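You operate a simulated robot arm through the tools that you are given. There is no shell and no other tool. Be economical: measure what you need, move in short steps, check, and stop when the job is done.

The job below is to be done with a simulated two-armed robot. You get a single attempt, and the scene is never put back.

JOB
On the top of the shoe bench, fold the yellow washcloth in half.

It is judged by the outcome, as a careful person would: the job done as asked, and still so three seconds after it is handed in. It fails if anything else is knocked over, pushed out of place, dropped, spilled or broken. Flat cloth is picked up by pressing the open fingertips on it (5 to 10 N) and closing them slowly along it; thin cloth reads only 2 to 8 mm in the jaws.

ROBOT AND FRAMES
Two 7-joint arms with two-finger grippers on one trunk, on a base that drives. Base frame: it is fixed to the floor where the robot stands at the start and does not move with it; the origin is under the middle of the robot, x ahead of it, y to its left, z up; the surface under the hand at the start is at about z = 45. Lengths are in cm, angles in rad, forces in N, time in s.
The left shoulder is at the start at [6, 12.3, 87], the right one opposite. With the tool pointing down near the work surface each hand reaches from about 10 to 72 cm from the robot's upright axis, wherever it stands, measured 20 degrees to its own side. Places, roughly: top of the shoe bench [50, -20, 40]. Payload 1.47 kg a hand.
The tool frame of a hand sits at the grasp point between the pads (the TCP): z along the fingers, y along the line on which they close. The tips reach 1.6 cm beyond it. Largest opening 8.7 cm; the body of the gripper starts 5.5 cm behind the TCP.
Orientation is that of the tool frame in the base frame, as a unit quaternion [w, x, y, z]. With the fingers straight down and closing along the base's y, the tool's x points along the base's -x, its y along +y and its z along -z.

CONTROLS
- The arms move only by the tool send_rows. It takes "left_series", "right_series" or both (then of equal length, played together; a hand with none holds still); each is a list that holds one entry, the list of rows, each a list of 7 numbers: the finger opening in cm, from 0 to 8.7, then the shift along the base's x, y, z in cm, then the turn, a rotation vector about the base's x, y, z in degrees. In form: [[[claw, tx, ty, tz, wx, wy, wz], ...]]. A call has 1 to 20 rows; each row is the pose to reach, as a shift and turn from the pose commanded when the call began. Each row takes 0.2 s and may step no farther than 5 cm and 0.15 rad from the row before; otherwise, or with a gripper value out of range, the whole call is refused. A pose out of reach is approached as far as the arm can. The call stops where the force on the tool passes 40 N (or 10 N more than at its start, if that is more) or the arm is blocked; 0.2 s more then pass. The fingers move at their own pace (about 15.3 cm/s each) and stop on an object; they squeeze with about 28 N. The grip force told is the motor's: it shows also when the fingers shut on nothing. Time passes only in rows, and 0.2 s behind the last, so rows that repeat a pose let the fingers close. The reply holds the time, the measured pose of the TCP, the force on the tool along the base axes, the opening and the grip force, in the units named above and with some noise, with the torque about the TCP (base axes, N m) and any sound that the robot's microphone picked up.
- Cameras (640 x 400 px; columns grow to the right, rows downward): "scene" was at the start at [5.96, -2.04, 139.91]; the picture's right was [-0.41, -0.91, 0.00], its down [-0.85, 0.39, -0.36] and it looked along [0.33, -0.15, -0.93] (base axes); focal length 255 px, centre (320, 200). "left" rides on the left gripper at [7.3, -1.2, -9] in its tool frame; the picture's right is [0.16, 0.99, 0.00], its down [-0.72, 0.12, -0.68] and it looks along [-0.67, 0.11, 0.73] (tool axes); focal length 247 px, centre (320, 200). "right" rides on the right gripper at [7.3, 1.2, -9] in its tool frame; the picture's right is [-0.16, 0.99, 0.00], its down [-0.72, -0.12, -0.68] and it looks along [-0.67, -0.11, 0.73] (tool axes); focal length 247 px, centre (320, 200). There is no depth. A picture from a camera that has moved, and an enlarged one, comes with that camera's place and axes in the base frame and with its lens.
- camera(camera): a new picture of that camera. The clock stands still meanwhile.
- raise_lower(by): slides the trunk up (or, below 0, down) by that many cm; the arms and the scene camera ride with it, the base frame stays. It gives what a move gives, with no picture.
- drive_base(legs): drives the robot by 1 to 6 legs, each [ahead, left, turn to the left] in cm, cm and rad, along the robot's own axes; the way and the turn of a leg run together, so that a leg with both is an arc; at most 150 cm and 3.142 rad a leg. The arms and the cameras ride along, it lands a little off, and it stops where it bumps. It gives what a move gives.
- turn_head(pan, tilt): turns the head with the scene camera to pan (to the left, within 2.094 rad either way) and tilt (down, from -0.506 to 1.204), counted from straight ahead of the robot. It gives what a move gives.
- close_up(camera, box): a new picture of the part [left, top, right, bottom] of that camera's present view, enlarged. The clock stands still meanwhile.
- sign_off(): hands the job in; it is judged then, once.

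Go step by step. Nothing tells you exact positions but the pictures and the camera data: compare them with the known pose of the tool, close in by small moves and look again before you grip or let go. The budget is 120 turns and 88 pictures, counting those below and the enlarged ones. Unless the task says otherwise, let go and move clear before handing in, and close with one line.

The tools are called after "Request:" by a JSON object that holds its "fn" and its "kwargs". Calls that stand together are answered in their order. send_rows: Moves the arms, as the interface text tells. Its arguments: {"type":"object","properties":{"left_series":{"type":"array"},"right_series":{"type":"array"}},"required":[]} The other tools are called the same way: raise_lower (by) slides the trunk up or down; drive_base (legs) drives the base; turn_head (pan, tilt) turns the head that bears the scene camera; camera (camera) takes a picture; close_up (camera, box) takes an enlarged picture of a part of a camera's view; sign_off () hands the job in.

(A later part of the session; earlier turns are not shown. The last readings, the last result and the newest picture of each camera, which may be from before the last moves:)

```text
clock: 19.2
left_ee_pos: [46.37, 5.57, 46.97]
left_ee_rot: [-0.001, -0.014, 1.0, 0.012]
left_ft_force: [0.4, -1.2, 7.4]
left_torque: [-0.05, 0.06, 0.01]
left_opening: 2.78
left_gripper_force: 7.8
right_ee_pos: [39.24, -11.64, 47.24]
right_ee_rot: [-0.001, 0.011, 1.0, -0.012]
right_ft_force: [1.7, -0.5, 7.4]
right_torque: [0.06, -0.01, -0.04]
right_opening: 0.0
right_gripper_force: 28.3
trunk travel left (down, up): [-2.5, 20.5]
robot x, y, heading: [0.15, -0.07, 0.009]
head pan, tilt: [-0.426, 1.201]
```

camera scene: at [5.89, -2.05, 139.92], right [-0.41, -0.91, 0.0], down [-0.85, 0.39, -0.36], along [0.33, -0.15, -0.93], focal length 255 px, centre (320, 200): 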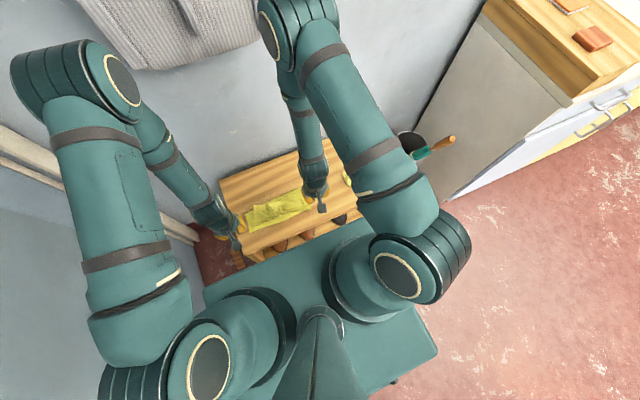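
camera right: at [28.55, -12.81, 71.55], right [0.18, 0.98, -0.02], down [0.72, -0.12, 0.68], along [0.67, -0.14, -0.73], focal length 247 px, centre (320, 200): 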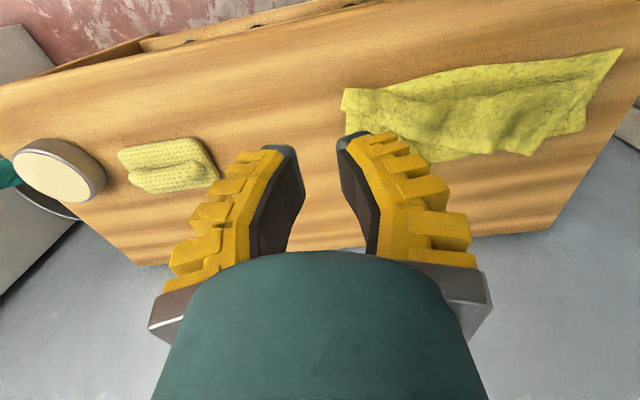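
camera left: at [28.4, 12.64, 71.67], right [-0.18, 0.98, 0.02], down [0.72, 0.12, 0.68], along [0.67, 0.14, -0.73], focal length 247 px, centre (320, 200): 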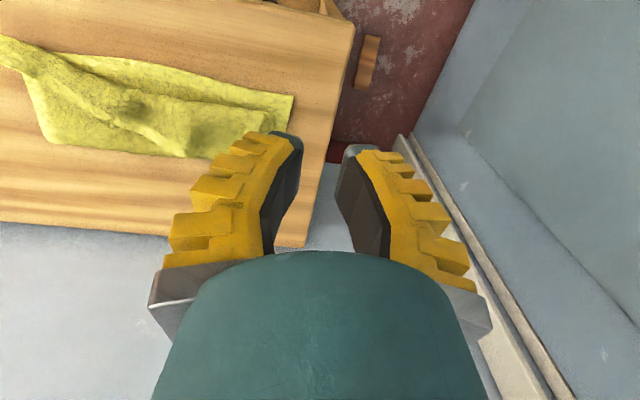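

Request:
{"fn": "send_rows", "kwargs": {"left_series": [[[2.3, 0, 0, 0, 0, 0, 0], [2.0, 0, 0, 0, 0, 0, 0], [1.7, 0, 0, 0, 0, 0, 0], [1.4, 0, 0, 0, 0, 0, 0], [1.1, 0, 0, 0, 0, 0, 0], [0.8, 0, 0, 0, 0, 0, 0], [0.5, 0, 0, 0, 0, 0, 0], [0.2, 0, 0, 0, 0, 0, 0], [0, 0, 0, 0, 0, 0, 0], [0, 0, 0, 0, 0, 0, 0], [0, 0, 0, 0, 0, 0, 0], [0, 0, 0, 1, 0, 0, 0], [0, 0, 0, 2, 0, 0, 0], [0, 0, 0, 3, 0, 0, 0], [0, 0, 0, 4, 0, 0, 0], [0, 0, 0, 4, 0, 0, 0]]]}}

Request:
{"fn": "camera", "kwargs": {"camera": "left"}}

Request:
{"fn": "close_up", "kwargs": {"camera": "scene", "box": [232, 180, 328, 240]}}

```text
clock: 22.6
left_ee_pos: [46.39, 5.58, 51.07]
left_ee_rot: [0.0, -0.014, 1.0, 0.011]
left_ft_force: [0.2, -1.2, -0.5]
left_torque: [0.03, 0.02, 0.01]
left_opening: 0.0
left_gripper_force: 27.6
right_ee_pos: [39.03, -11.68, 47.14]
right_ee_rot: [0.0, 0.012, 1.0, -0.013]
right_ft_force: [1.2, -0.4, 8.1]
right_torque: [0.06, 0.01, -0.02]
right_opening: 0.0
right_gripper_force: 27.9
trunk travel left (down, up): [-2.5, 20.5]
robot x, y, heading: [-0.65, 0.23, -0.0]
head pan, tilt: [-0.426, 1.201]
```

```text
50 pictures are left
camera left: at [39.16, 3.97, 59.98], right [-0.18, 0.98, 0.02], down [0.72, 0.12, 0.68], along [0.67, 0.14, -0.73], focal length 247 px, centre (320, 200)
```

left: 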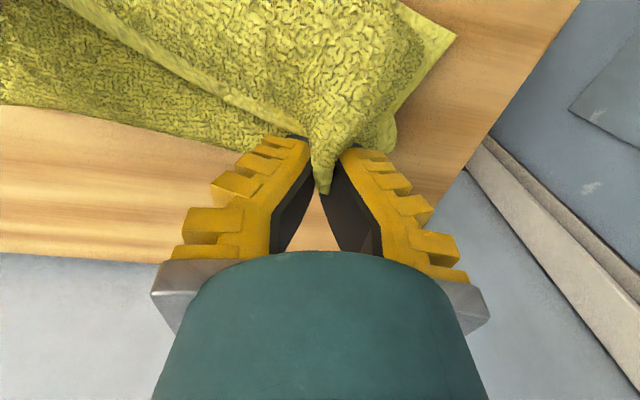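

```text
6.67 times, centred on (280, 210) of scene
camera zoom: at [5.93, -2.04, 139.91], right [-0.41, -0.91, 0.0], down [-0.85, 0.39, -0.36], along [0.33, -0.15, -0.93], focal length 1699 px, centre (587, 133)
```

zoom: 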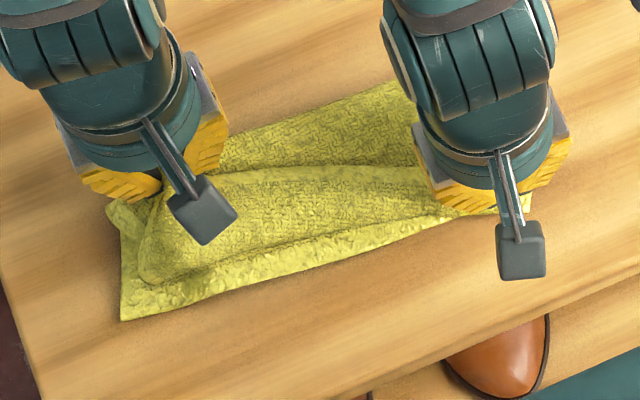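

The left corner is firmly held. I'll lift it over toward the near-left, yawing the hand about 86° so the corner's point ends up facing outward-left, and stop a little above the cloth.

Request:
{"fn": "send_rows", "kwargs": {"left_series": [[[0, -1, 0.5, 2, 0, 0, 8], [0, -2, 1, 4, 0, 0, 16], [0, -3.5, 1.5, 5, 0, 0, 24], [0, -5, 2, 5.5, 0, 0, 32], [0, -6.5, 2.5, 5.5, 0, 0, 40], [0, -8, 3, 5, 0, 0, 48], [0, -9, 3.5, 4, 0, 0, 56], [0, -10, 4, 2.5, 0, 0, 64], [0, -10.5, 4.5, 1, 0, 0, 72], [0, -10.8, 5, 0, 0, 0, 80], [0, -10.8, 5, -1, 0, 0, 86], [0, -10.8, 5, -1, 0, 0, 86]]]}}

Request:
{"fn": "camera", "kwargs": {"camera": "left"}}

Request:
{"fn": "close_up", "kwargs": {"camera": "scene", "box": [232, 180, 328, 240]}}

```text
clock: 25.2
left_ee_pos: [35.62, 10.58, 50.13]
left_ee_rot: [-0.008, -0.692, 0.722, 0.009]
left_ft_force: [0.4, -4.0, -0.8]
left_torque: [-0.04, -0.03, -0.06]
left_opening: 0.02
left_gripper_force: 28.0
right_ee_pos: [39.09, -11.68, 47.13]
right_ee_rot: [-0.001, 0.011, 1.0, -0.013]
right_ft_force: [-1.1, 3.4, 5.2]
right_torque: [0.1, 0.03, 0.03]
right_opening: 0.0
right_gripper_force: 27.9
trunk travel left (down, up): [-2.5, 20.5]
robot x, y, heading: [-0.12, 0.18, -0.001]
head pan, tilt: [-0.426, 1.201]
```

```text
48 pictures are left
camera left: at [36.69, 3.23, 58.95], right [-0.99, -0.12, 0.02], down [-0.07, 0.73, 0.68], along [-0.1, 0.68, -0.73], focal length 247 px, centre (320, 200)
```

left: 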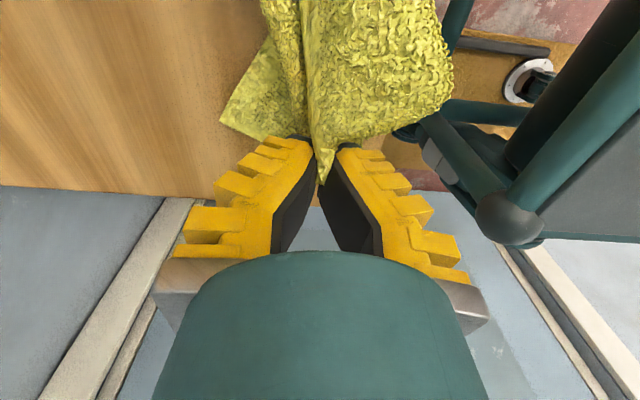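

```text
6.67 times, centred on (280, 210) of scene
camera zoom: at [5.94, -2.04, 139.91], right [-0.41, -0.91, 0.0], down [-0.85, 0.39, -0.36], along [0.33, -0.15, -0.93], focal length 1699 px, centre (587, 133)
```

zoom: 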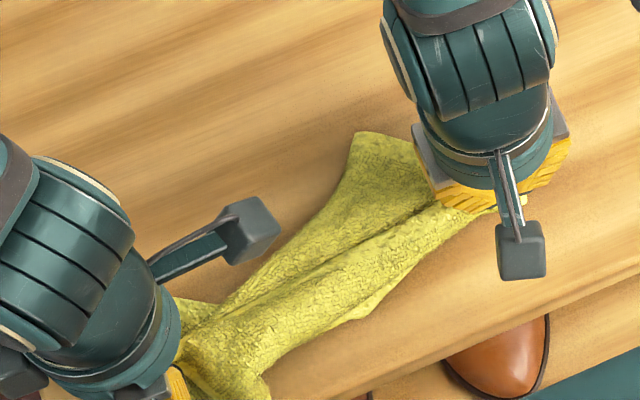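

The pull tugged more than the top layer: the left end of the cloth has bunched toward me. I'll lift the left hand a bit, moving back inward, to see what is actually held.

Request:
{"fn": "send_rows", "kwargs": {"left_series": [[[0, 1, -1, 2, 0, 0, -8], [0, 2, -2, 4, 0, 0, -16], [0, 3, -2.5, 6, 0, 0, -24], [0, 4, -3, 8, 0, 0, -32], [0, 5, -3, 10, 0, 0, -40], [0, 6, -3, 11, 0, 0, -48], [0, 7, -3, 12, 0, 0, -56], [0, 8, -3, 12, 0, 0, -64], [0, 9, -3, 12, 0, 0, -72], [0, 10, -3, 12, 0, 0, -80], [0, 10, -3, 12, 0, 0, -86]]]}}

Request:
{"fn": "camera", "kwargs": {"camera": "right"}}

Request:
{"fn": "close_up", "kwargs": {"camera": "scene", "box": [216, 160, 328, 230]}}

Request:
{"fn": "camera", "kwargs": {"camera": "left"}}

```text
clock: 27.6
left_ee_pos: [45.46, 7.5, 62.07]
left_ee_rot: [0.0, -0.012, 1.0, 0.012]
left_ft_force: [0.2, 0.0, -0.7]
left_torque: [0.04, 0.02, 0.05]
left_opening: 0.0
left_gripper_force: 28.4
right_ee_pos: [39.21, -11.61, 47.21]
right_ee_rot: [-0.001, 0.011, 1.0, -0.012]
right_ft_force: [0.1, -0.7, -0.2]
right_torque: [0.0, 0.02, 0.02]
right_opening: 0.01
right_gripper_force: 27.9
trunk travel left (down, up): [-2.5, 20.5]
robot x, y, heading: [-0.03, -0.24, -0.005]
head pan, tilt: [-0.426, 1.201]
```

```text
46 pictures are left
camera right: at [32.03, -10.07, 56.03], right [0.18, 0.98, -0.02], down [0.72, -0.12, 0.68], along [0.67, -0.14, -0.73], focal length 247 px, centre (320, 200)
```

right: 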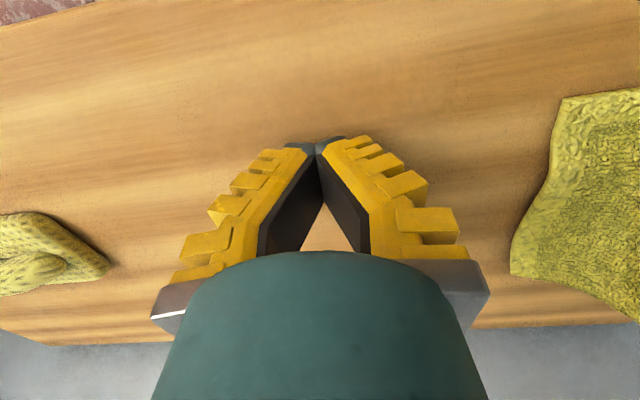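

```text
5.71 times, centred on (272, 195) of scene
camera zoom: at [5.96, -2.04, 139.91], right [-0.41, -0.91, 0.0], down [-0.85, 0.39, -0.36], along [0.33, -0.15, -0.93], focal length 1456 px, centre (594, 229)
```

zoom: 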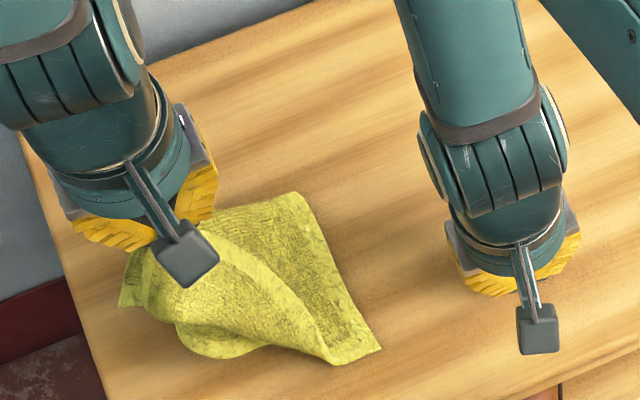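

```text
44 pictures are left
camera left: at [38.38, 5.99, 70.94], right [-0.18, 0.98, 0.02], down [0.72, 0.12, 0.68], along [0.67, 0.14, -0.73], focal length 247 px, centre (320, 200)
```

left: 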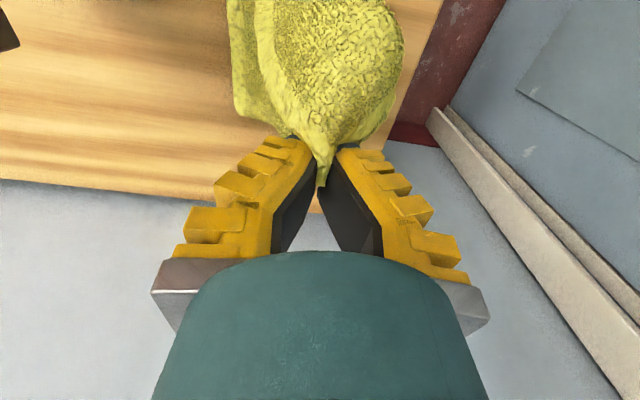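

The right hand's hold slipped, so the whole cloth shifted about 12 cm to the left, still partly folded, with the left hand holding the hem's left corner. I'll reset it: carry this corner back to the far left (58, 10.5), then pull the other corners out flat.

Request:
{"fn": "send_rows", "kwargs": {"left_series": [[[0, 3, 0.5, 0, 0, 0, 0], [0, 6, 1, 0, 0, 0, 0], [0, 9, 1.5, -2, 0, 0, 0], [0, 11, 2, -5, 0, 0, 0], [0, 12.5, 2.5, -8, 0, 0, 0], [0, 12.5, 2.5, -11, 0, 0, 0], [0, 12.5, 2.5, -13, 0, 0, 0], [0, 12.5, 2.5, -13.5, 0, 0, 0]]], "right_series": [[[0, 0, 0, 3, 0, 0, 0], [1, 0, 0, 6, 0, 0, 0], [2.6, 0, 0, 9, 0, 0, 0], [2.6, 0, 0, 12, 0, 0, 0], [2.6, 0, 1, 14, 0, 0, 0], [2.6, 0, 1, 14, 0, 0, 0], [2.6, 0, 1, 14, 0, 0, 0], [2.6, 0, 1, 14, 0, 0, 0]]]}}

Request:
{"fn": "close_up", "kwargs": {"camera": "scene", "box": [216, 160, 328, 230]}}

Request:
{"fn": "camera", "kwargs": {"camera": "right"}}

```text
clock: 29.4
left_ee_pos: [58.08, 10.03, 48.45]
left_ee_rot: [0.0, -0.015, 1.0, 0.012]
left_ft_force: [0.7, 0.0, -0.3]
left_torque: [-0.03, 0.03, 0.01]
left_opening: 0.0
left_gripper_force: 27.9
right_ee_pos: [39.0, -10.64, 61.09]
right_ee_rot: [-0.001, 0.01, 1.0, -0.012]
right_ft_force: [0.2, 0.2, -0.6]
right_torque: [0.01, -0.04, 0.03]
right_opening: 3.21
right_gripper_force: 4.5
trunk travel left (down, up): [-2.5, 20.5]
robot x, y, heading: [0.28, -0.03, 0.001]
head pan, tilt: [-0.426, 1.201]
```

```text
5.71 times, centred on (272, 195) of scene
camera zoom: at [5.96, -2.04, 139.91], right [-0.41, -0.91, 0.0], down [-0.85, 0.39, -0.36], along [0.33, -0.15, -0.93], focal length 1456 px, centre (594, 229)
```

zoom: 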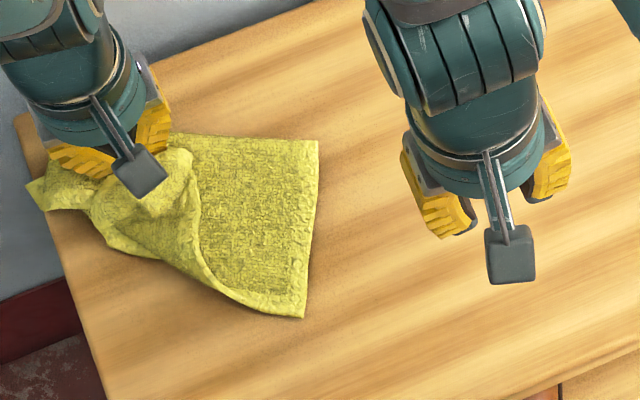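

```text
42 pictures are left
camera right: at [32.0, -9.08, 70.05], right [0.18, 0.98, -0.02], down [0.72, -0.12, 0.68], along [0.67, -0.14, -0.73], focal length 247 px, centre (320, 200)
```

right: 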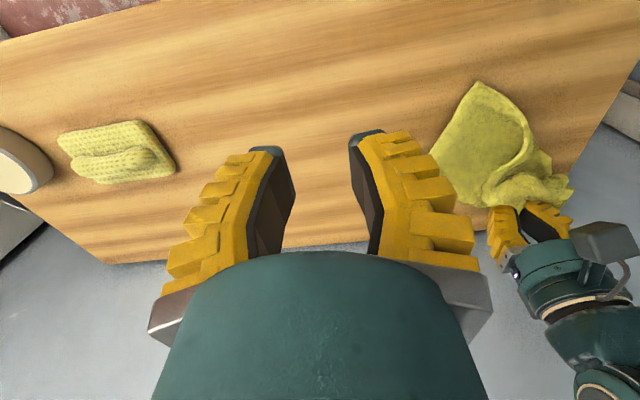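

The near-right corner is at about (42.3, 3.5). I'll pinch just inside it with the right hand while the left hand shifts slightly outward to keep clear.

Request:
{"fn": "send_rows", "kwargs": {"left_series": [[[0, 0.7, 0.7, 0, 0, 0, 0], [0, 1.4, 1.4, 0, 0, 0, 0], [0, 1.4, 1.4, 0, 0, 0, 0], [0, 1.4, 1.4, 0, 0, 0, 0], [0, 1.4, 1.4, 0, 0, 0, 0], [0, 1.4, 1.4, 0, 0, 0, 0], [0, 1.4, 1.4, 0, 0, 0, 0]]], "right_series": [[[2.6, 1.5, 4, -1, 0, 0, 0], [2.6, 3, 8, -2, 0, 0, 0], [2.6, 5, 12, -4, 0, 0, 0], [2.6, 6.1, 14.7, -7, 0, 0, 0], [2.6, 6.1, 14.7, -10, 0, 0, 0], [2.6, 6.1, 14.7, -12.5, 0, 0, 0], [2.6, 6.1, 14.7, -13.4, 0, 0, 0]]]}}

Request:
{"fn": "camera", "kwargs": {"camera": "right"}}

```text
clock: 31.0
left_ee_pos: [59.58, 11.47, 48.56]
left_ee_rot: [-0.001, -0.013, 1.0, 0.012]
left_ft_force: [0.4, 1.0, 1.1]
left_torque: [0.02, -0.01, 0.06]
left_opening: 0.0
left_gripper_force: 27.9
right_ee_pos: [45.27, 4.15, 47.58]
right_ee_rot: [-0.001, 0.011, 1.0, -0.012]
right_ft_force: [-0.2, -0.4, 0.4]
right_torque: [0.0, -0.04, 0.03]
right_opening: 3.2
right_gripper_force: 4.3
trunk travel left (down, up): [-2.5, 20.5]
robot x, y, heading: [-0.05, -0.07, -0.001]
head pan, tilt: [-0.426, 1.201]
```

```text
41 pictures are left
camera right: at [38.11, 5.65, 56.56], right [0.18, 0.98, -0.02], down [0.72, -0.12, 0.68], along [0.67, -0.14, -0.73], focal length 247 px, centre (320, 200)
```

right: 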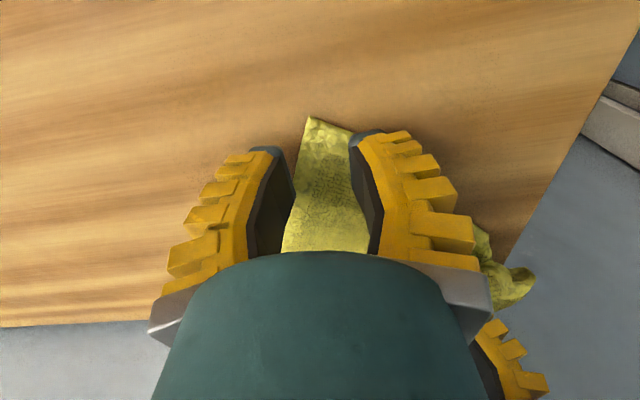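

Request:
{"fn": "send_rows", "kwargs": {"right_series": [[[2.6, 0.6, 0.9, 0, 0, 0, 0], [2.6, 0.6, 0.9, -0.4, 0, 0, 0], [2.6, 0.6, 0.9, -0.7, 0, 0, 0], [2.6, 0.6, 0.9, -0.85, 0, 0, 0], [2.6, 0.6, 0.9, -0.85, 0, 0, 0]]]}}

```text
clock: 32.2
left_ee_pos: [59.52, 11.8, 48.54]
left_ee_rot: [-0.001, -0.016, 1.0, 0.013]
left_ft_force: [-0.2, -0.7, 1.8]
left_torque: [-0.01, 0.0, 0.04]
left_opening: 0.0
left_gripper_force: 28.5
right_ee_pos: [45.91, 4.99, 46.91]
right_ee_rot: [0.0, 0.012, 1.0, -0.011]
right_ft_force: [0.2, -1.2, 2.1]
right_torque: [0.04, 0.0, -0.02]
right_opening: 2.93
right_gripper_force: 3.6
trunk travel left (down, up): [-2.5, 20.5]
robot x, y, heading: [-0.25, -0.52, 0.002]
head pan, tilt: [-0.426, 1.201]
```

Light contact (2 N). I'll press another 2 mm, close slowly, lift, and bring the corner toward the near right.

Request:
{"fn": "send_rows", "kwargs": {"right_series": [[[2.6, 0, 0, -0.15, 0, 0, 0], [2.6, 0, 0, -0.22, 0, 0, 0], [2.3, 0, 0, -0.22, 0, 0, 0], [2.0, 0, 0, -0.22, 0, 0, 0], [1.7, 0, 0, -0.22, 0, 0, 0], [1.4, 0, 0, -0.22, 0, 0, 0], [1.1, 0, 0, -0.22, 0, 0, 0], [0.8, 0, 0, -0.22, 0, 0, 0], [0.5, 0, 0, -0.22, 0, 0, 0], [0.2, 0, 0, -0.22, 0, 0, 0], [0, 0, 0, -0.22, 0, 0, 0], [0, 0, 0, -0.22, 0, 0, 0], [0, 0, 0, -0.22, 0, 0, 0], [0, 0, 0, 0.8, 0, 0, 0], [0, 0, 0, 2, 0, 0, 0], [0, 0, 0, 3, 0, 0, 0]]]}}

Request:
{"fn": "camera", "kwargs": {"camera": "right"}}

```text
clock: 35.6
left_ee_pos: [59.86, 11.84, 48.88]
left_ee_rot: [0.003, -0.016, 1.0, 0.013]
left_ft_force: [-0.4, 0.0, 0.1]
left_torque: [0.0, -0.01, 0.06]
left_opening: 0.0
left_gripper_force: 27.6
right_ee_pos: [45.43, 4.33, 49.49]
right_ee_rot: [-0.006, 0.015, 1.0, -0.015]
right_ft_force: [0.0, -0.5, -0.2]
right_torque: [0.02, 0.01, 0.03]
right_opening: 0.0
right_gripper_force: 27.6
trunk travel left (down, up): [-2.5, 20.5]
robot x, y, heading: [-0.45, -0.08, 0.001]
head pan, tilt: [-0.426, 1.201]
```

```text
40 pictures are left
camera right: at [38.49, 6.07, 58.42], right [0.19, 0.98, -0.03], down [0.73, -0.12, 0.68], along [0.66, -0.15, -0.74], focal length 247 px, centre (320, 200)
```

right: 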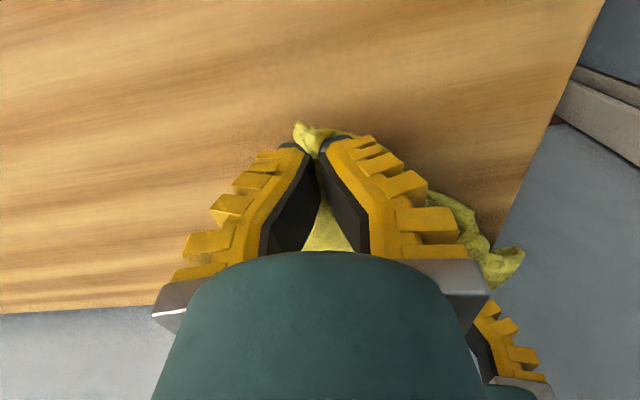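

The corner is held. I'll carry it up and over to the near right.

Request:
{"fn": "send_rows", "kwargs": {"right_series": [[[0, -0.5, -2, 1.5, 0, 0, 0], [0, -1.5, -4.5, 3, 0, 0, 0], [0, -3, -7, 4, 0, 0, 0], [0, -4.5, -9.5, 4, 0, 0, 0], [0, -6, -12, 3, 0, 0, 0], [0, -7, -14, 1.5, 0, 0, 0], [0, -7.5, -15, 0, 0, 0, 0], [0, -7.5, -15, -1, 0, 0, 0]]]}}

Request:
{"fn": "camera", "kwargs": {"camera": "right"}}

Request:
{"fn": "close_up", "kwargs": {"camera": "scene", "box": [216, 160, 328, 230]}}

```text
clock: 37.4
left_ee_pos: [59.5, 11.54, 48.59]
left_ee_rot: [0.0, -0.013, 1.0, 0.012]
left_ft_force: [-0.1, 0.1, -0.1]
left_torque: [-0.01, -0.01, 0.01]
left_opening: 0.0
left_gripper_force: 28.2
right_ee_pos: [38.46, -10.05, 48.85]
right_ee_rot: [-0.001, 0.011, 1.0, -0.012]
right_ft_force: [0.6, 0.7, 0.3]
right_torque: [0.02, 0.01, -0.01]
right_opening: 0.01
right_gripper_force: 27.8
trunk travel left (down, up): [-2.5, 20.5]
robot x, y, heading: [0.01, 0.38, 0.003]
head pan, tilt: [-0.426, 1.201]
```

```text
39 pictures are left
camera right: at [31.25, -8.48, 57.76], right [0.18, 0.98, -0.02], down [0.72, -0.12, 0.68], along [0.67, -0.14, -0.73], focal length 247 px, centre (320, 200)
```

right: 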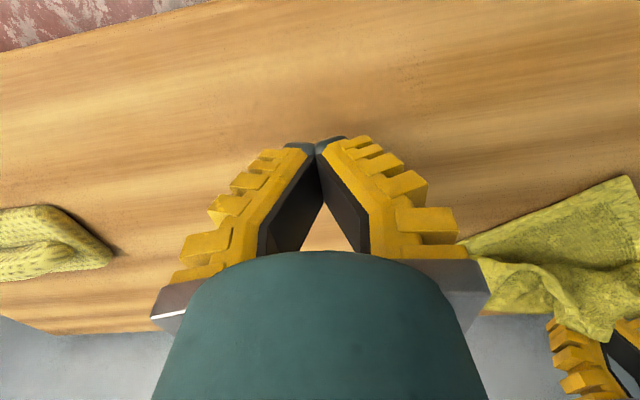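

```text
5.71 times, centred on (272, 195) of scene
camera zoom: at [5.97, -2.04, 139.91], right [-0.41, -0.91, 0.0], down [-0.85, 0.39, -0.36], along [0.33, -0.15, -0.93], focal length 1456 px, centre (594, 229)
```

zoom: 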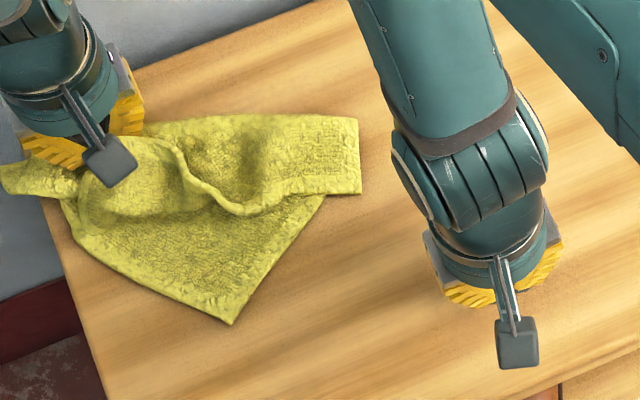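

The corner slipped out but the cloth opened up further. I'll release the left clump too, raise both hands clear and look at the whole layout.

Request:
{"fn": "send_rows", "kwargs": {"left_series": [[[0, 0, 0, -1, 0, 0, 0], [1, 0, 0, -1.2, 0, 0, 0], [2.5, 0, 0, -1, 0, 0, 0], [2.5, 0, 0, 1, 0, 0, 0], [2.5, 0, 1, 4, 0, 0, 0], [2.5, -2, 3, 8, 0, 0, 0], [2.5, -5, 5, 11, 0, 0, 0], [2.5, -9, 6, 13, 0, 0, 0], [2.5, -12, 7, 15, 0, 0, 0]]], "right_series": [[[0, 0, 0, 1, 0, 0, 0], [0, 0, 0, 3, 0, 0, 0], [0, 0, -1, 6, 0, 0, 0], [0, 0, -2, 9, 0, 0, 0], [0, 0, -2, 12, 0, 0, 0], [0, 0, -3, 14, 0, 0, 0], [1, 0, -4, 15, 0, 0, 0], [2.6, 0, -4, 15, 0, 0, 0], [2.6, 0, -4, 15, 0, 0, 0]]]}}

Request:
{"fn": "close_up", "kwargs": {"camera": "scene", "box": [208, 150, 320, 220]}}

Request:
{"fn": "camera", "kwargs": {"camera": "left"}}

```text
clock: 39.4
left_ee_pos: [47.35, 18.49, 63.47]
left_ee_rot: [-0.001, -0.014, 1.0, 0.013]
left_ft_force: [-0.1, -0.2, 0.0]
left_torque: [0.02, 0.02, -0.04]
left_opening: 3.13
left_gripper_force: 4.9
right_ee_pos: [38.29, -13.99, 63.79]
right_ee_rot: [-0.001, 0.011, 1.0, -0.012]
right_ft_force: [-1.2, 0.4, -0.8]
right_torque: [0.0, 0.0, 0.01]
right_opening: 3.23
right_gripper_force: 4.2
trunk travel left (down, up): [-2.5, 20.5]
robot x, y, heading: [-0.19, 0.24, 0.0]
head pan, tilt: [-0.426, 1.201]
```

```text
5.71 times, centred on (264, 185) of scene
camera zoom: at [5.92, -2.04, 139.91], right [-0.41, -0.91, 0.0], down [-0.85, 0.39, -0.36], along [0.33, -0.15, -0.93], focal length 1456 px, centre (640, 286)
```

zoom: 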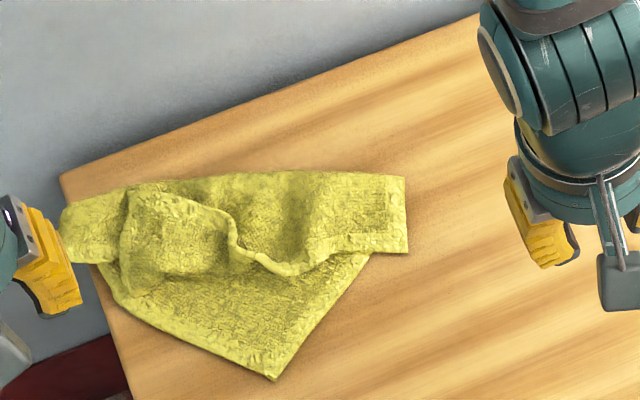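

```text
36 pictures are left
camera left: at [40.14, 16.88, 72.44], right [-0.18, 0.98, 0.02], down [0.72, 0.12, 0.68], along [0.67, 0.14, -0.73], focal length 247 px, centre (320, 200)
```

left: 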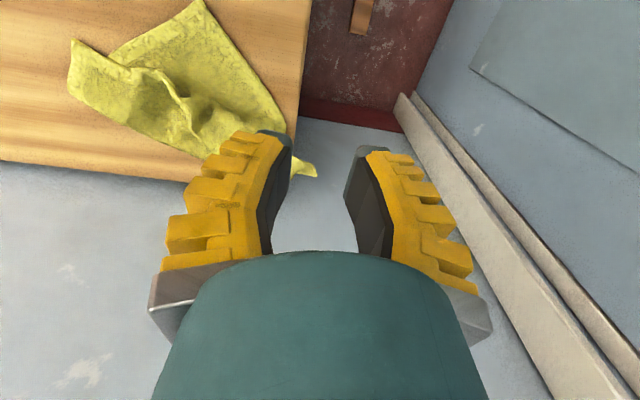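

I now understand the layout: the bottom layer lies flat with the near-right corner at (43.6, 8.2). The hem's right corner is on top at about (49.3, −3.6), and the left part reaches the bench's left edge. I'll take the hem corner with the right hand and the other corner with the left, so that side can be stretched between them and the cloth pulled flat toward me.

Request:
{"fn": "send_rows", "kwargs": {"right_series": [[[2.6, 3, 3, -1, 0, 0, 0], [2.6, 6, 6, -2, 0, 0, 0], [2.6, 9, 9, -4, 0, 0, 0], [2.6, 11.5, 11, -7, 0, 0, 0], [2.6, 13, 12.1, -10, 0, 0, 0], [2.6, 13, 12.1, -12.5, 0, 0, 0], [2.6, 13, 12.1, -14.5, 0, 0, 0], [2.6, 13, 12.1, -14.8, 0, 0, 0]]]}}

Request:
{"fn": "camera", "kwargs": {"camera": "right"}}

```text
clock: 41.2
left_ee_pos: [47.39, 18.45, 63.47]
left_ee_rot: [-0.001, -0.013, 1.0, 0.012]
left_ft_force: [-0.5, 0.4, -1.3]
left_torque: [0.0, 0.0, 0.0]
left_opening: 3.12
left_gripper_force: 4.3
right_ee_pos: [51.36, -1.97, 49.08]
right_ee_rot: [-0.001, 0.011, 1.0, -0.012]
right_ft_force: [0.1, 0.0, 1.4]
right_torque: [-0.02, -0.01, -0.01]
right_opening: 3.24
right_gripper_force: 4.7
trunk travel left (down, up): [-2.5, 20.5]
robot x, y, heading: [0.16, 0.22, 0.0]
head pan, tilt: [-0.426, 1.201]
```

```text
35 pictures are left
camera right: at [44.19, -0.35, 57.96], right [0.18, 0.98, -0.02], down [0.72, -0.12, 0.68], along [0.67, -0.14, -0.73], focal length 247 px, centre (320, 200)
```

right: 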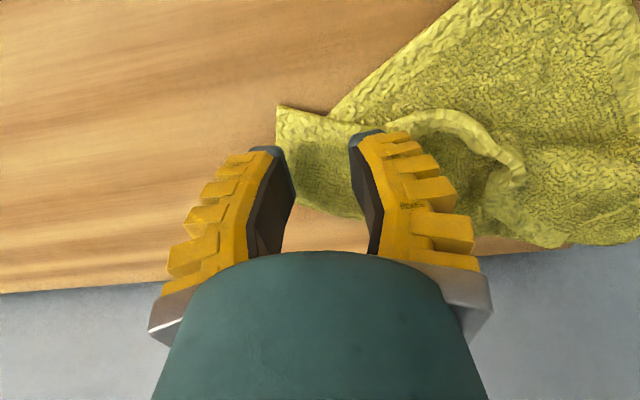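

Request:
{"fn": "send_rows", "kwargs": {"right_series": [[[2.6, -0.6, 0.4, -0.5, 0, 0, 0], [2.6, -0.6, 0.4, -1.2, 0, 0, 0], [2.6, -0.6, 0.4, -1.8, 0, 0, 0], [2.6, -0.6, 0.4, -2.1, 0, 0, 0], [2.6, -0.6, 0.4, -2.1, 0, 0, 0]]]}}

```text
clock: 42.4
left_ee_pos: [47.43, 18.42, 63.52]
left_ee_rot: [0.0, -0.013, 1.0, 0.012]
left_ft_force: [-0.3, 0.8, -0.5]
left_torque: [0.02, -0.01, -0.02]
left_opening: 3.12
left_gripper_force: 4.5
right_ee_pos: [50.77, -1.46, 47.03]
right_ee_rot: [-0.001, 0.011, 1.0, -0.011]
right_ft_force: [-0.1, -2.2, 8.8]
right_torque: [0.13, -0.05, -0.01]
right_opening: 2.94
right_gripper_force: 3.1
trunk travel left (down, up): [-2.5, 20.5]
robot x, y, heading: [-0.06, 0.01, 0.0]
head pan, tilt: [-0.426, 1.201]
```

Good contact at 8.8 N. I'll close, lift, and unfold this corner outward to about (57, −9), then look.

Request:
{"fn": "send_rows", "kwargs": {"right_series": [[[2.3, 0, 0, 0, 0, 0, 0], [2.0, 0, 0, 0, 0, 0, 0], [1.7, 0, 0, 0, 0, 0, 0], [1.4, 0, 0, 0, 0, 0, 0], [1.1, 0, 0, 0, 0, 0, 0], [0.8, 0, 0, 0, 0, 0, 0], [0.5, 0, 0, 0, 0, 0, 0], [0.2, 0, 0, 0, 0, 0, 0], [0, 0, 0, 0, 0, 0, 0], [0, 0, 0, 0, 0, 0, 0], [0, 0, 0, 0, 0, 0, 0], [0, 0, 0, 1.5, 0, 0, 0], [0, 0.5, -0.5, 3, 0, 0, 0], [0, 2, -2.5, 4.5, 0, 0, 0], [0, 3.5, -4.5, 4.5, 0, 0, 0], [0, 5, -6, 3.5, 0, 0, 0], [0, 6, -7, 2.5, 0, 0, 0], [0, 6, -7, 2.5, 0, 0, 0]]]}}

Request:
{"fn": "close_up", "kwargs": {"camera": "scene", "box": [208, 150, 320, 220]}}

Request:
{"fn": "camera", "kwargs": {"camera": "right"}}

```text
clock: 46.2
left_ee_pos: [47.43, 18.49, 63.59]
left_ee_rot: [0.0, -0.013, 1.0, 0.012]
left_ft_force: [-0.5, 0.7, -0.2]
left_torque: [-0.01, 0.04, -0.05]
left_opening: 3.15
left_gripper_force: 4.5
right_ee_pos: [56.75, -8.6, 49.55]
right_ee_rot: [-0.002, 0.012, 1.0, -0.013]
right_ft_force: [-0.2, -0.9, -0.7]
right_torque: [0.03, -0.03, 0.01]
right_opening: 0.0
right_gripper_force: 28.3
trunk travel left (down, up): [-2.5, 20.5]
robot x, y, heading: [-0.06, -0.08, 0.002]
head pan, tilt: [-0.426, 1.201]
```

```text
5.71 times, centred on (264, 185) of scene
camera zoom: at [5.96, -2.04, 139.91], right [-0.41, -0.91, 0.0], down [-0.85, 0.39, -0.36], along [0.33, -0.15, -0.93], focal length 1456 px, centre (640, 286)
```

zoom: 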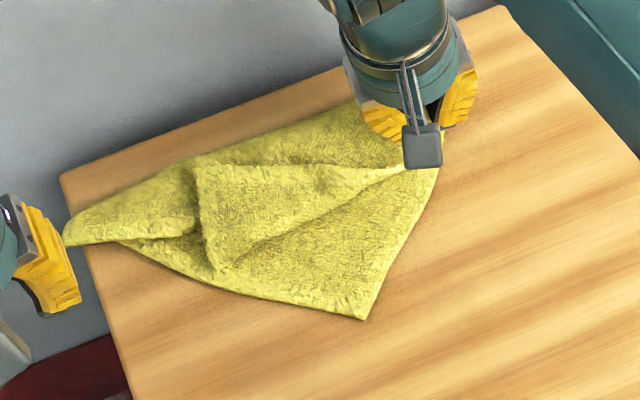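

```text
33 pictures are left
camera right: at [49.62, -7.0, 58.4], right [0.18, 0.98, -0.02], down [0.72, -0.12, 0.68], along [0.67, -0.14, -0.73], focal length 247 px, centre (320, 200)
```

right: 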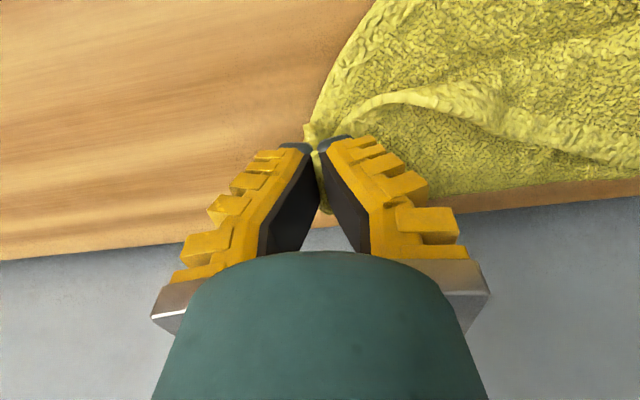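

The flap is opening well. The near-right corner is now at about (45, 1), so I'll slide the right hand a little further out for clearance and bring the left hand over that corner.

Request:
{"fn": "send_rows", "kwargs": {"left_series": [[[2.6, 0, -4, -1, 0, 0, 0], [2.6, 0, -8, -2, 0, 0, 0], [2.6, 0.3, -12, -3, 0, 0, 0], [2.6, 0.6, -15, -5, 0, 0, 0], [2.6, 0.6, -17, -8, 0, 0, 0], [2.6, 0.6, -17, -11, 0, 0, 0], [2.6, 0.6, -17, -13.5, 0, 0, 0], [2.6, 0.6, -17, -14.8, 0, 0, 0]]], "right_series": [[[0, 0.7, -0.8, 0.5, 0, 0, 0], [0, 1.4, -1.6, 0.5, 0, 0, 0], [0, 2, -2.4, 0.5, 0, 0, 0], [0, 2, -2.4, 0, 0, 0, 0], [0, 2, -2.4, 0, 0, 0, 0], [0, 2, -2.4, 0, 0, 0, 0], [0, 2, -2.4, 0, 0, 0, 0], [0, 2, -2.4, 0, 0, 0, 0]]]}}

Request:
{"fn": "camera", "kwargs": {"camera": "left"}}

```text
clock: 48.0
left_ee_pos: [47.94, 1.55, 48.81]
left_ee_rot: [0.0, -0.014, 1.0, 0.013]
left_ft_force: [-1.2, -0.5, -0.5]
left_torque: [0.03, 0.0, -0.01]
left_opening: 3.2
left_gripper_force: 5.2
right_ee_pos: [58.74, -10.89, 49.62]
right_ee_rot: [-0.001, 0.011, 1.0, -0.012]
right_ft_force: [0.7, 0.2, 0.6]
right_torque: [-0.01, -0.02, 0.04]
right_opening: 0.0
right_gripper_force: 28.4
trunk travel left (down, up): [-2.5, 20.5]
robot x, y, heading: [0.39, -0.15, -0.001]
head pan, tilt: [-0.426, 1.201]
```

```text
32 pictures are left
camera left: at [40.76, -0.09, 57.59], right [-0.18, 0.98, 0.02], down [0.72, 0.12, 0.68], along [0.67, 0.14, -0.73], focal length 247 px, centre (320, 200)
```

left: 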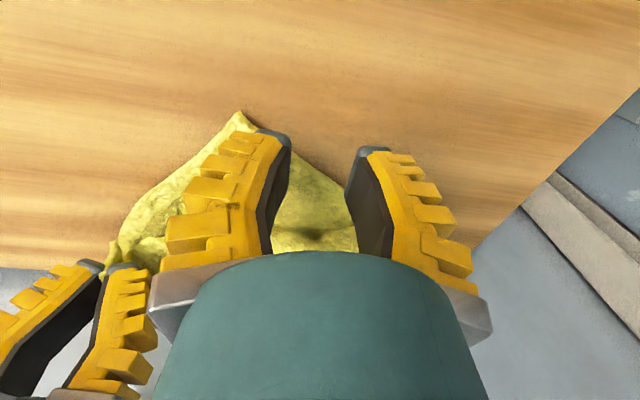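

The corner has moved to about (46.5, −2.9); I'll recentre the left hand inside it and press down.

Request:
{"fn": "send_rows", "kwargs": {"left_series": [[[2.6, 0.6, -1.5, 0, 0, 0, 0], [2.6, 1.2, -3.1, 0, 0, 0, 0], [2.6, 1.2, -3.1, -0.8, 0, 0, 0], [2.6, 1.2, -3.1, -1.4, 0, 0, 0], [2.6, 1.2, -3.1, -1.8, 0, 0, 0], [2.6, 1.2, -3.1, -1.8, 0, 0, 0]]]}}

Request:
{"fn": "close_up", "kwargs": {"camera": "left", "box": [160, 60, 480, 260]}}

```text
clock: 49.4
left_ee_pos: [49.22, -1.51, 47.0]
left_ee_rot: [-0.001, -0.013, 1.0, 0.012]
left_ft_force: [0.3, 0.3, 2.5]
left_torque: [-0.03, 0.0, -0.01]
left_opening: 2.9
left_gripper_force: 4.0
right_ee_pos: [58.84, -10.92, 49.58]
right_ee_rot: [-0.002, 0.01, 1.0, -0.012]
right_ft_force: [0.4, 0.2, 0.1]
right_torque: [0.02, -0.01, -0.06]
right_opening: 0.0
right_gripper_force: 28.4
trunk travel left (down, up): [-2.5, 20.5]
robot x, y, heading: [-0.51, 0.06, -0.002]
head pan, tilt: [-0.426, 1.201]
```

```text
2.00 times, centred on (320, 160) of left
camera zoom: at [42.07, -3.18, 55.84], right [-0.18, 0.98, 0.02], down [0.72, 0.12, 0.68], along [0.67, 0.14, -0.73], focal length 494 px, centre (320, 280)
```

zoom: 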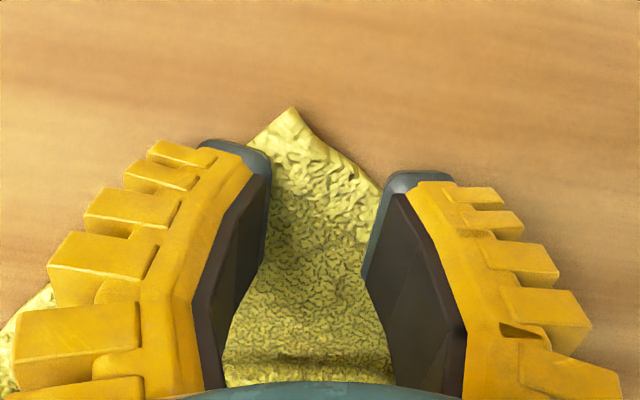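

Request:
{"fn": "send_rows", "kwargs": {"left_series": [[[2.6, 0, 0, -0.15, 0, 0, 0], [2.3, 0, 0, -0.2, 0, 0, 0], [2.0, 0, 0, -0.2, 0, 0, 0], [1.7, 0, 0, -0.2, 0, 0, 0], [1.4, 0, 0, -0.2, 0, 0, 0], [1.1, 0, 0, -0.2, 0, 0, 0], [0.8, 0, 0, -0.2, 0, 0, 0], [0.5, 0, 0, -0.2, 0, 0, 0], [0.2, 0, 0, -0.2, 0, 0, 0], [0, 0, 0, -0.2, 0, 0, 0], [0, 0, 0, -0.2, 0, 0, 0], [0, 0, 0, -0.2, 0, 0, 0], [0, -0.3, 0.3, 1.5, 0, 0, 0], [0, -1, 1, 3, 0, 0, 0], [0, -2, 2, 5, 0, 0, 0]]]}}

Request:
{"fn": "camera", "kwargs": {"camera": "left"}}

```text
clock: 52.6
left_ee_pos: [47.32, 0.35, 52.02]
left_ee_rot: [0.002, -0.013, 1.0, 0.011]
left_ft_force: [6.2, -5.7, -1.4]
left_torque: [-0.04, -0.07, -0.07]
left_opening: 0.0
left_gripper_force: 27.9
right_ee_pos: [58.63, -10.89, 49.47]
right_ee_rot: [-0.003, 0.012, 1.0, -0.012]
right_ft_force: [-5.5, 5.8, 2.6]
right_torque: [0.12, 0.1, 0.22]
right_opening: 0.02
right_gripper_force: 27.6
trunk travel left (down, up): [-2.5, 20.5]
robot x, y, heading: [0.4, 0.04, 0.002]
head pan, tilt: [-0.426, 1.201]
```

```text
30 pictures are left
camera left: at [40.15, -1.25, 60.9], right [-0.18, 0.98, 0.02], down [0.72, 0.12, 0.68], along [0.67, 0.14, -0.73], focal length 247 px, centre (320, 200)
```

left: 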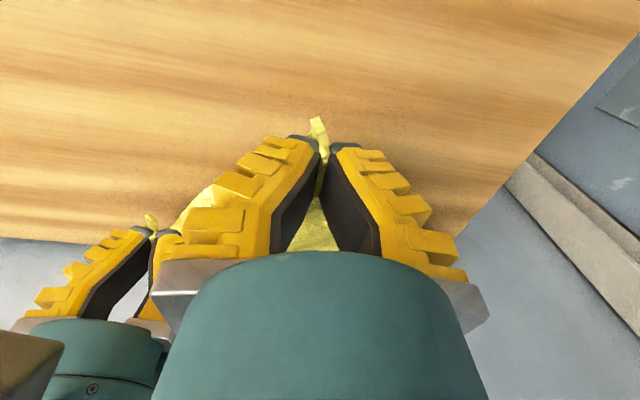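

Both corners of this side are firmly held, taut at 16 cm between the grips. Now I'll swing the stretched edge around and pull it toward me to x≈38 along y, so the rest of the cloth trails out flat behind.

Request:
{"fn": "send_rows", "kwargs": {"left_series": [[[0, -0.8, 0.7, 0, 0, 0, 0], [0, -1.7, 1.4, 0, 0, 0, 0], [0, -2.6, 2.2, 0, 0, 0, 0], [0, -3.5, 3, 0, 0, 0, 0], [0, -4.4, 3.7, 0, 0, 0, 0], [0, -5.3, 4.4, 0, 0, 0, 0], [0, -6.15, 5, 0, 0, 0, 0], [0, -7, 5.6, -0.3, 0, 0, 0], [0, -7.85, 6.1, -0.6, 0, 0, 0], [0, -8.7, 6.6, -1, 0, 0, 0], [0, -8.7, 6.6, -1, 0, 0, 0]]], "right_series": [[[0, -2, 0.1, 1, 0, 0, 0], [0, -4.1, 0.2, 2, 0, 0, 0], [0, -6.1, 0.35, 2.4, 0, 0, 0], [0, -8, 0.5, 2.4, 0, 0, 0], [0, -10, 0.7, 2.4, 0, 0, 0], [0, -12, 0.95, 2.4, 0, 0, 0], [0, -14, 1.25, 2.4, 0, 0, 0], [0, -16.1, 1.6, 2.1, 0, 0, 0], [0, -18.2, 2, 1.8, 0, 0, 0], [0, -20.2, 2.4, 1.4, 0, 0, 0], [0, -20.2, 2.4, 1.4, 0, 0, 0]]]}}

Request:
{"fn": "close_up", "kwargs": {"camera": "scene", "box": [208, 150, 320, 220]}}

Request:
{"fn": "camera", "kwargs": {"camera": "right"}}

```text
clock: 55.0
left_ee_pos: [38.53, 7.08, 51.06]
left_ee_rot: [0.0, -0.014, 1.0, 0.012]
left_ft_force: [0.6, -0.4, -1.3]
left_torque: [-0.03, -0.02, 0.01]
left_opening: 0.0
left_gripper_force: 28.4
right_ee_pos: [38.47, -8.51, 50.93]
right_ee_rot: [-0.001, 0.011, 1.0, -0.012]
right_ft_force: [0.1, 0.2, -0.4]
right_torque: [-0.01, 0.02, -0.01]
right_opening: 0.0
right_gripper_force: 28.2
trunk travel left (down, up): [-2.5, 20.5]
robot x, y, heading: [-0.07, 0.15, 0.006]
head pan, tilt: [-0.426, 1.201]
```

```text
5.71 times, centred on (264, 185) of scene
camera zoom: at [5.97, -2.04, 139.91], right [-0.41, -0.91, 0.0], down [-0.85, 0.39, -0.36], along [0.33, -0.15, -0.93], focal length 1456 px, centre (640, 286)
```

zoom: 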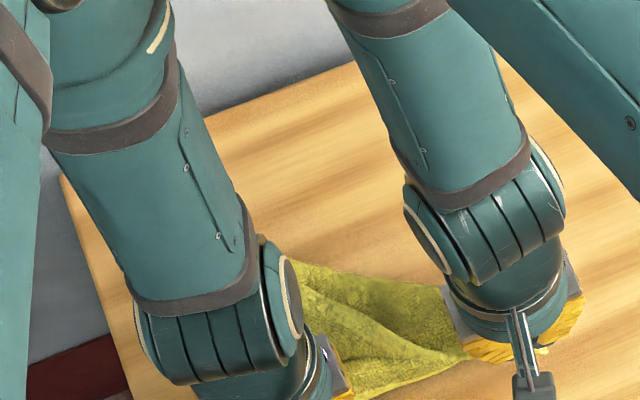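

```text
28 pictures are left
camera right: at [31.37, -6.92, 59.77], right [0.18, 0.98, -0.02], down [0.72, -0.12, 0.68], along [0.67, -0.14, -0.73], focal length 247 px, centre (320, 200)
```

right: 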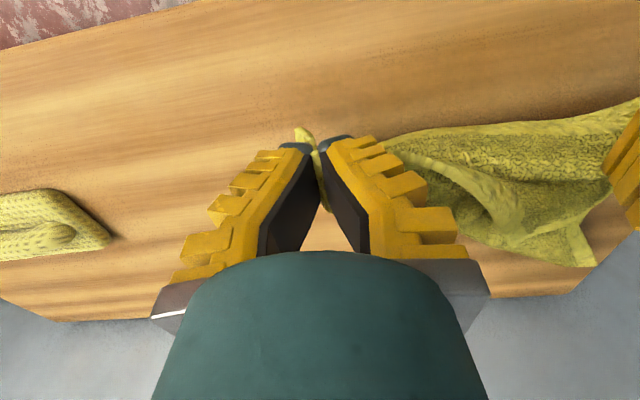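

The trailing part is still rolled on itself. Since both corners of this side are held, I'll lift it until it hangs freely so gravity flattens it, then lay it down directly as a fold.

Request:
{"fn": "send_rows", "kwargs": {"left_series": [[[0, 0.5, 0, 2, 0, 0, 0], [0, 1, 0, 4, 0, 0, 0], [0, 1.5, 0, 6, 0, 0, 0], [0, 2, 0, 8, 0, 0, 0], [0, 2.5, 0, 10, 0, 0, 0], [0, 3, 0, 12, 0, 0, 0], [0, 3.5, 0, 14, 0, 0, 0], [0, 4, 0, 16, 0, 0, 0], [0, 4.5, 0, 18, 0, 0, 0], [0, 5, 0, 20, 0, 0, 0], [0, 5, 0, 22, 0, 0, 0], [0, 5, 0, 24, 0, 0, 0], [0, 5, 0, 24, 0, 0, 0], [0, 5, 0, 24, 0, 0, 0], [0, 5, 0, 24, 0, 0, 0], [0, 5, 0, 24, 0, 0, 0]]], "right_series": [[[0, 0.5, 0, 2, 0, 0, 0], [0, 1, 0, 4, 0, 0, 0], [0, 1.5, 0, 6, 0, 0, 0], [0, 2, 0, 8, 0, 0, 0], [0, 2.5, 0, 10, 0, 0, 0], [0, 3, 0, 12, 0, 0, 0], [0, 3.5, 0, 14, 0, 0, 0], [0, 4, 0, 16, 0, 0, 0], [0, 4.5, 0, 18, 0, 0, 0], [0, 5, 0, 20, 0, 0, 0], [0, 5, 0, 22, 0, 0, 0], [0, 5, 0, 24, 0, 0, 0], [0, 5, 0, 24, 0, 0, 0], [0, 5, 0, 24, 0, 0, 0], [0, 5, 0, 24, 0, 0, 0], [0, 5, 0, 24, 0, 0, 0]]]}}

Request:
{"fn": "camera", "kwargs": {"camera": "scene"}}

Request:
{"fn": "camera", "kwargs": {"camera": "right"}}

```text
clock: 58.4
left_ee_pos: [43.58, 6.99, 74.93]
left_ee_rot: [0.0, -0.013, 1.0, 0.012]
left_ft_force: [0.0, -0.4, -1.2]
left_torque: [-0.03, 0.02, 0.02]
left_opening: 0.0
left_gripper_force: 28.2
right_ee_pos: [43.4, -8.54, 74.85]
right_ee_rot: [-0.002, 0.011, 1.0, -0.012]
right_ft_force: [0.6, 0.2, 0.1]
right_torque: [-0.02, -0.01, 0.01]
right_opening: 0.01
right_gripper_force: 28.2
trunk travel left (down, up): [-2.5, 20.5]
robot x, y, heading: [-0.05, 0.08, 0.002]
head pan, tilt: [-0.426, 1.201]
```

```text
27 pictures are left
camera scene: at [5.97, -2.04, 139.91], right [-0.41, -0.91, 0.0], down [-0.85, 0.39, -0.36], along [0.33, -0.15, -0.93], focal length 255 px, centre (320, 200)
```

scene: 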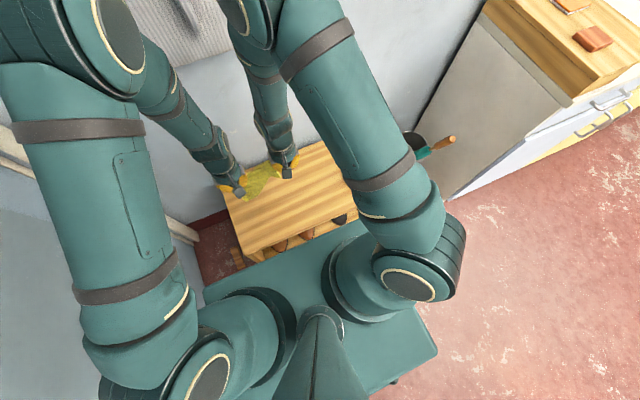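

```text
26 pictures are left
camera right: at [36.39, -6.94, 83.77], right [0.18, 0.98, -0.02], down [0.72, -0.12, 0.68], along [0.67, -0.14, -0.73], focal length 247 px, centre (320, 200)
```

right: 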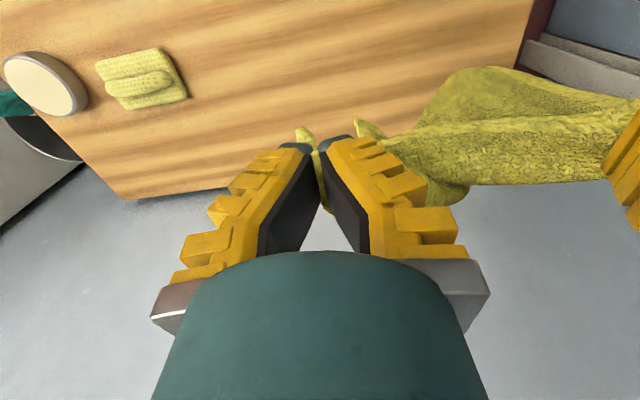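

Request:
{"fn": "close_up", "kwargs": {"camera": "scene", "box": [212, 150, 308, 210]}}

Request:
{"fn": "camera", "kwargs": {"camera": "left"}}

```text
6.67 times, centred on (260, 180) of scene
camera zoom: at [5.97, -2.04, 139.91], right [-0.41, -0.91, 0.0], down [-0.85, 0.39, -0.36], along [0.33, -0.15, -0.93], focal length 1699 px, centre (720, 333)
```

zoom: 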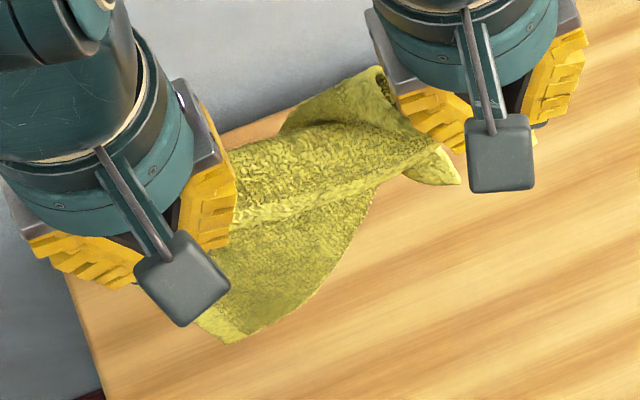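

```text
24 pictures are left
camera left: at [36.36, 5.4, 83.83], right [-0.18, 0.98, 0.02], down [0.72, 0.12, 0.68], along [0.67, 0.14, -0.73], focal length 247 px, centre (320, 200)
```

left: 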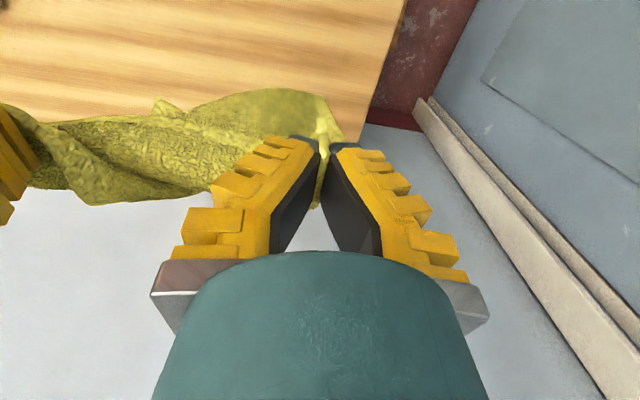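

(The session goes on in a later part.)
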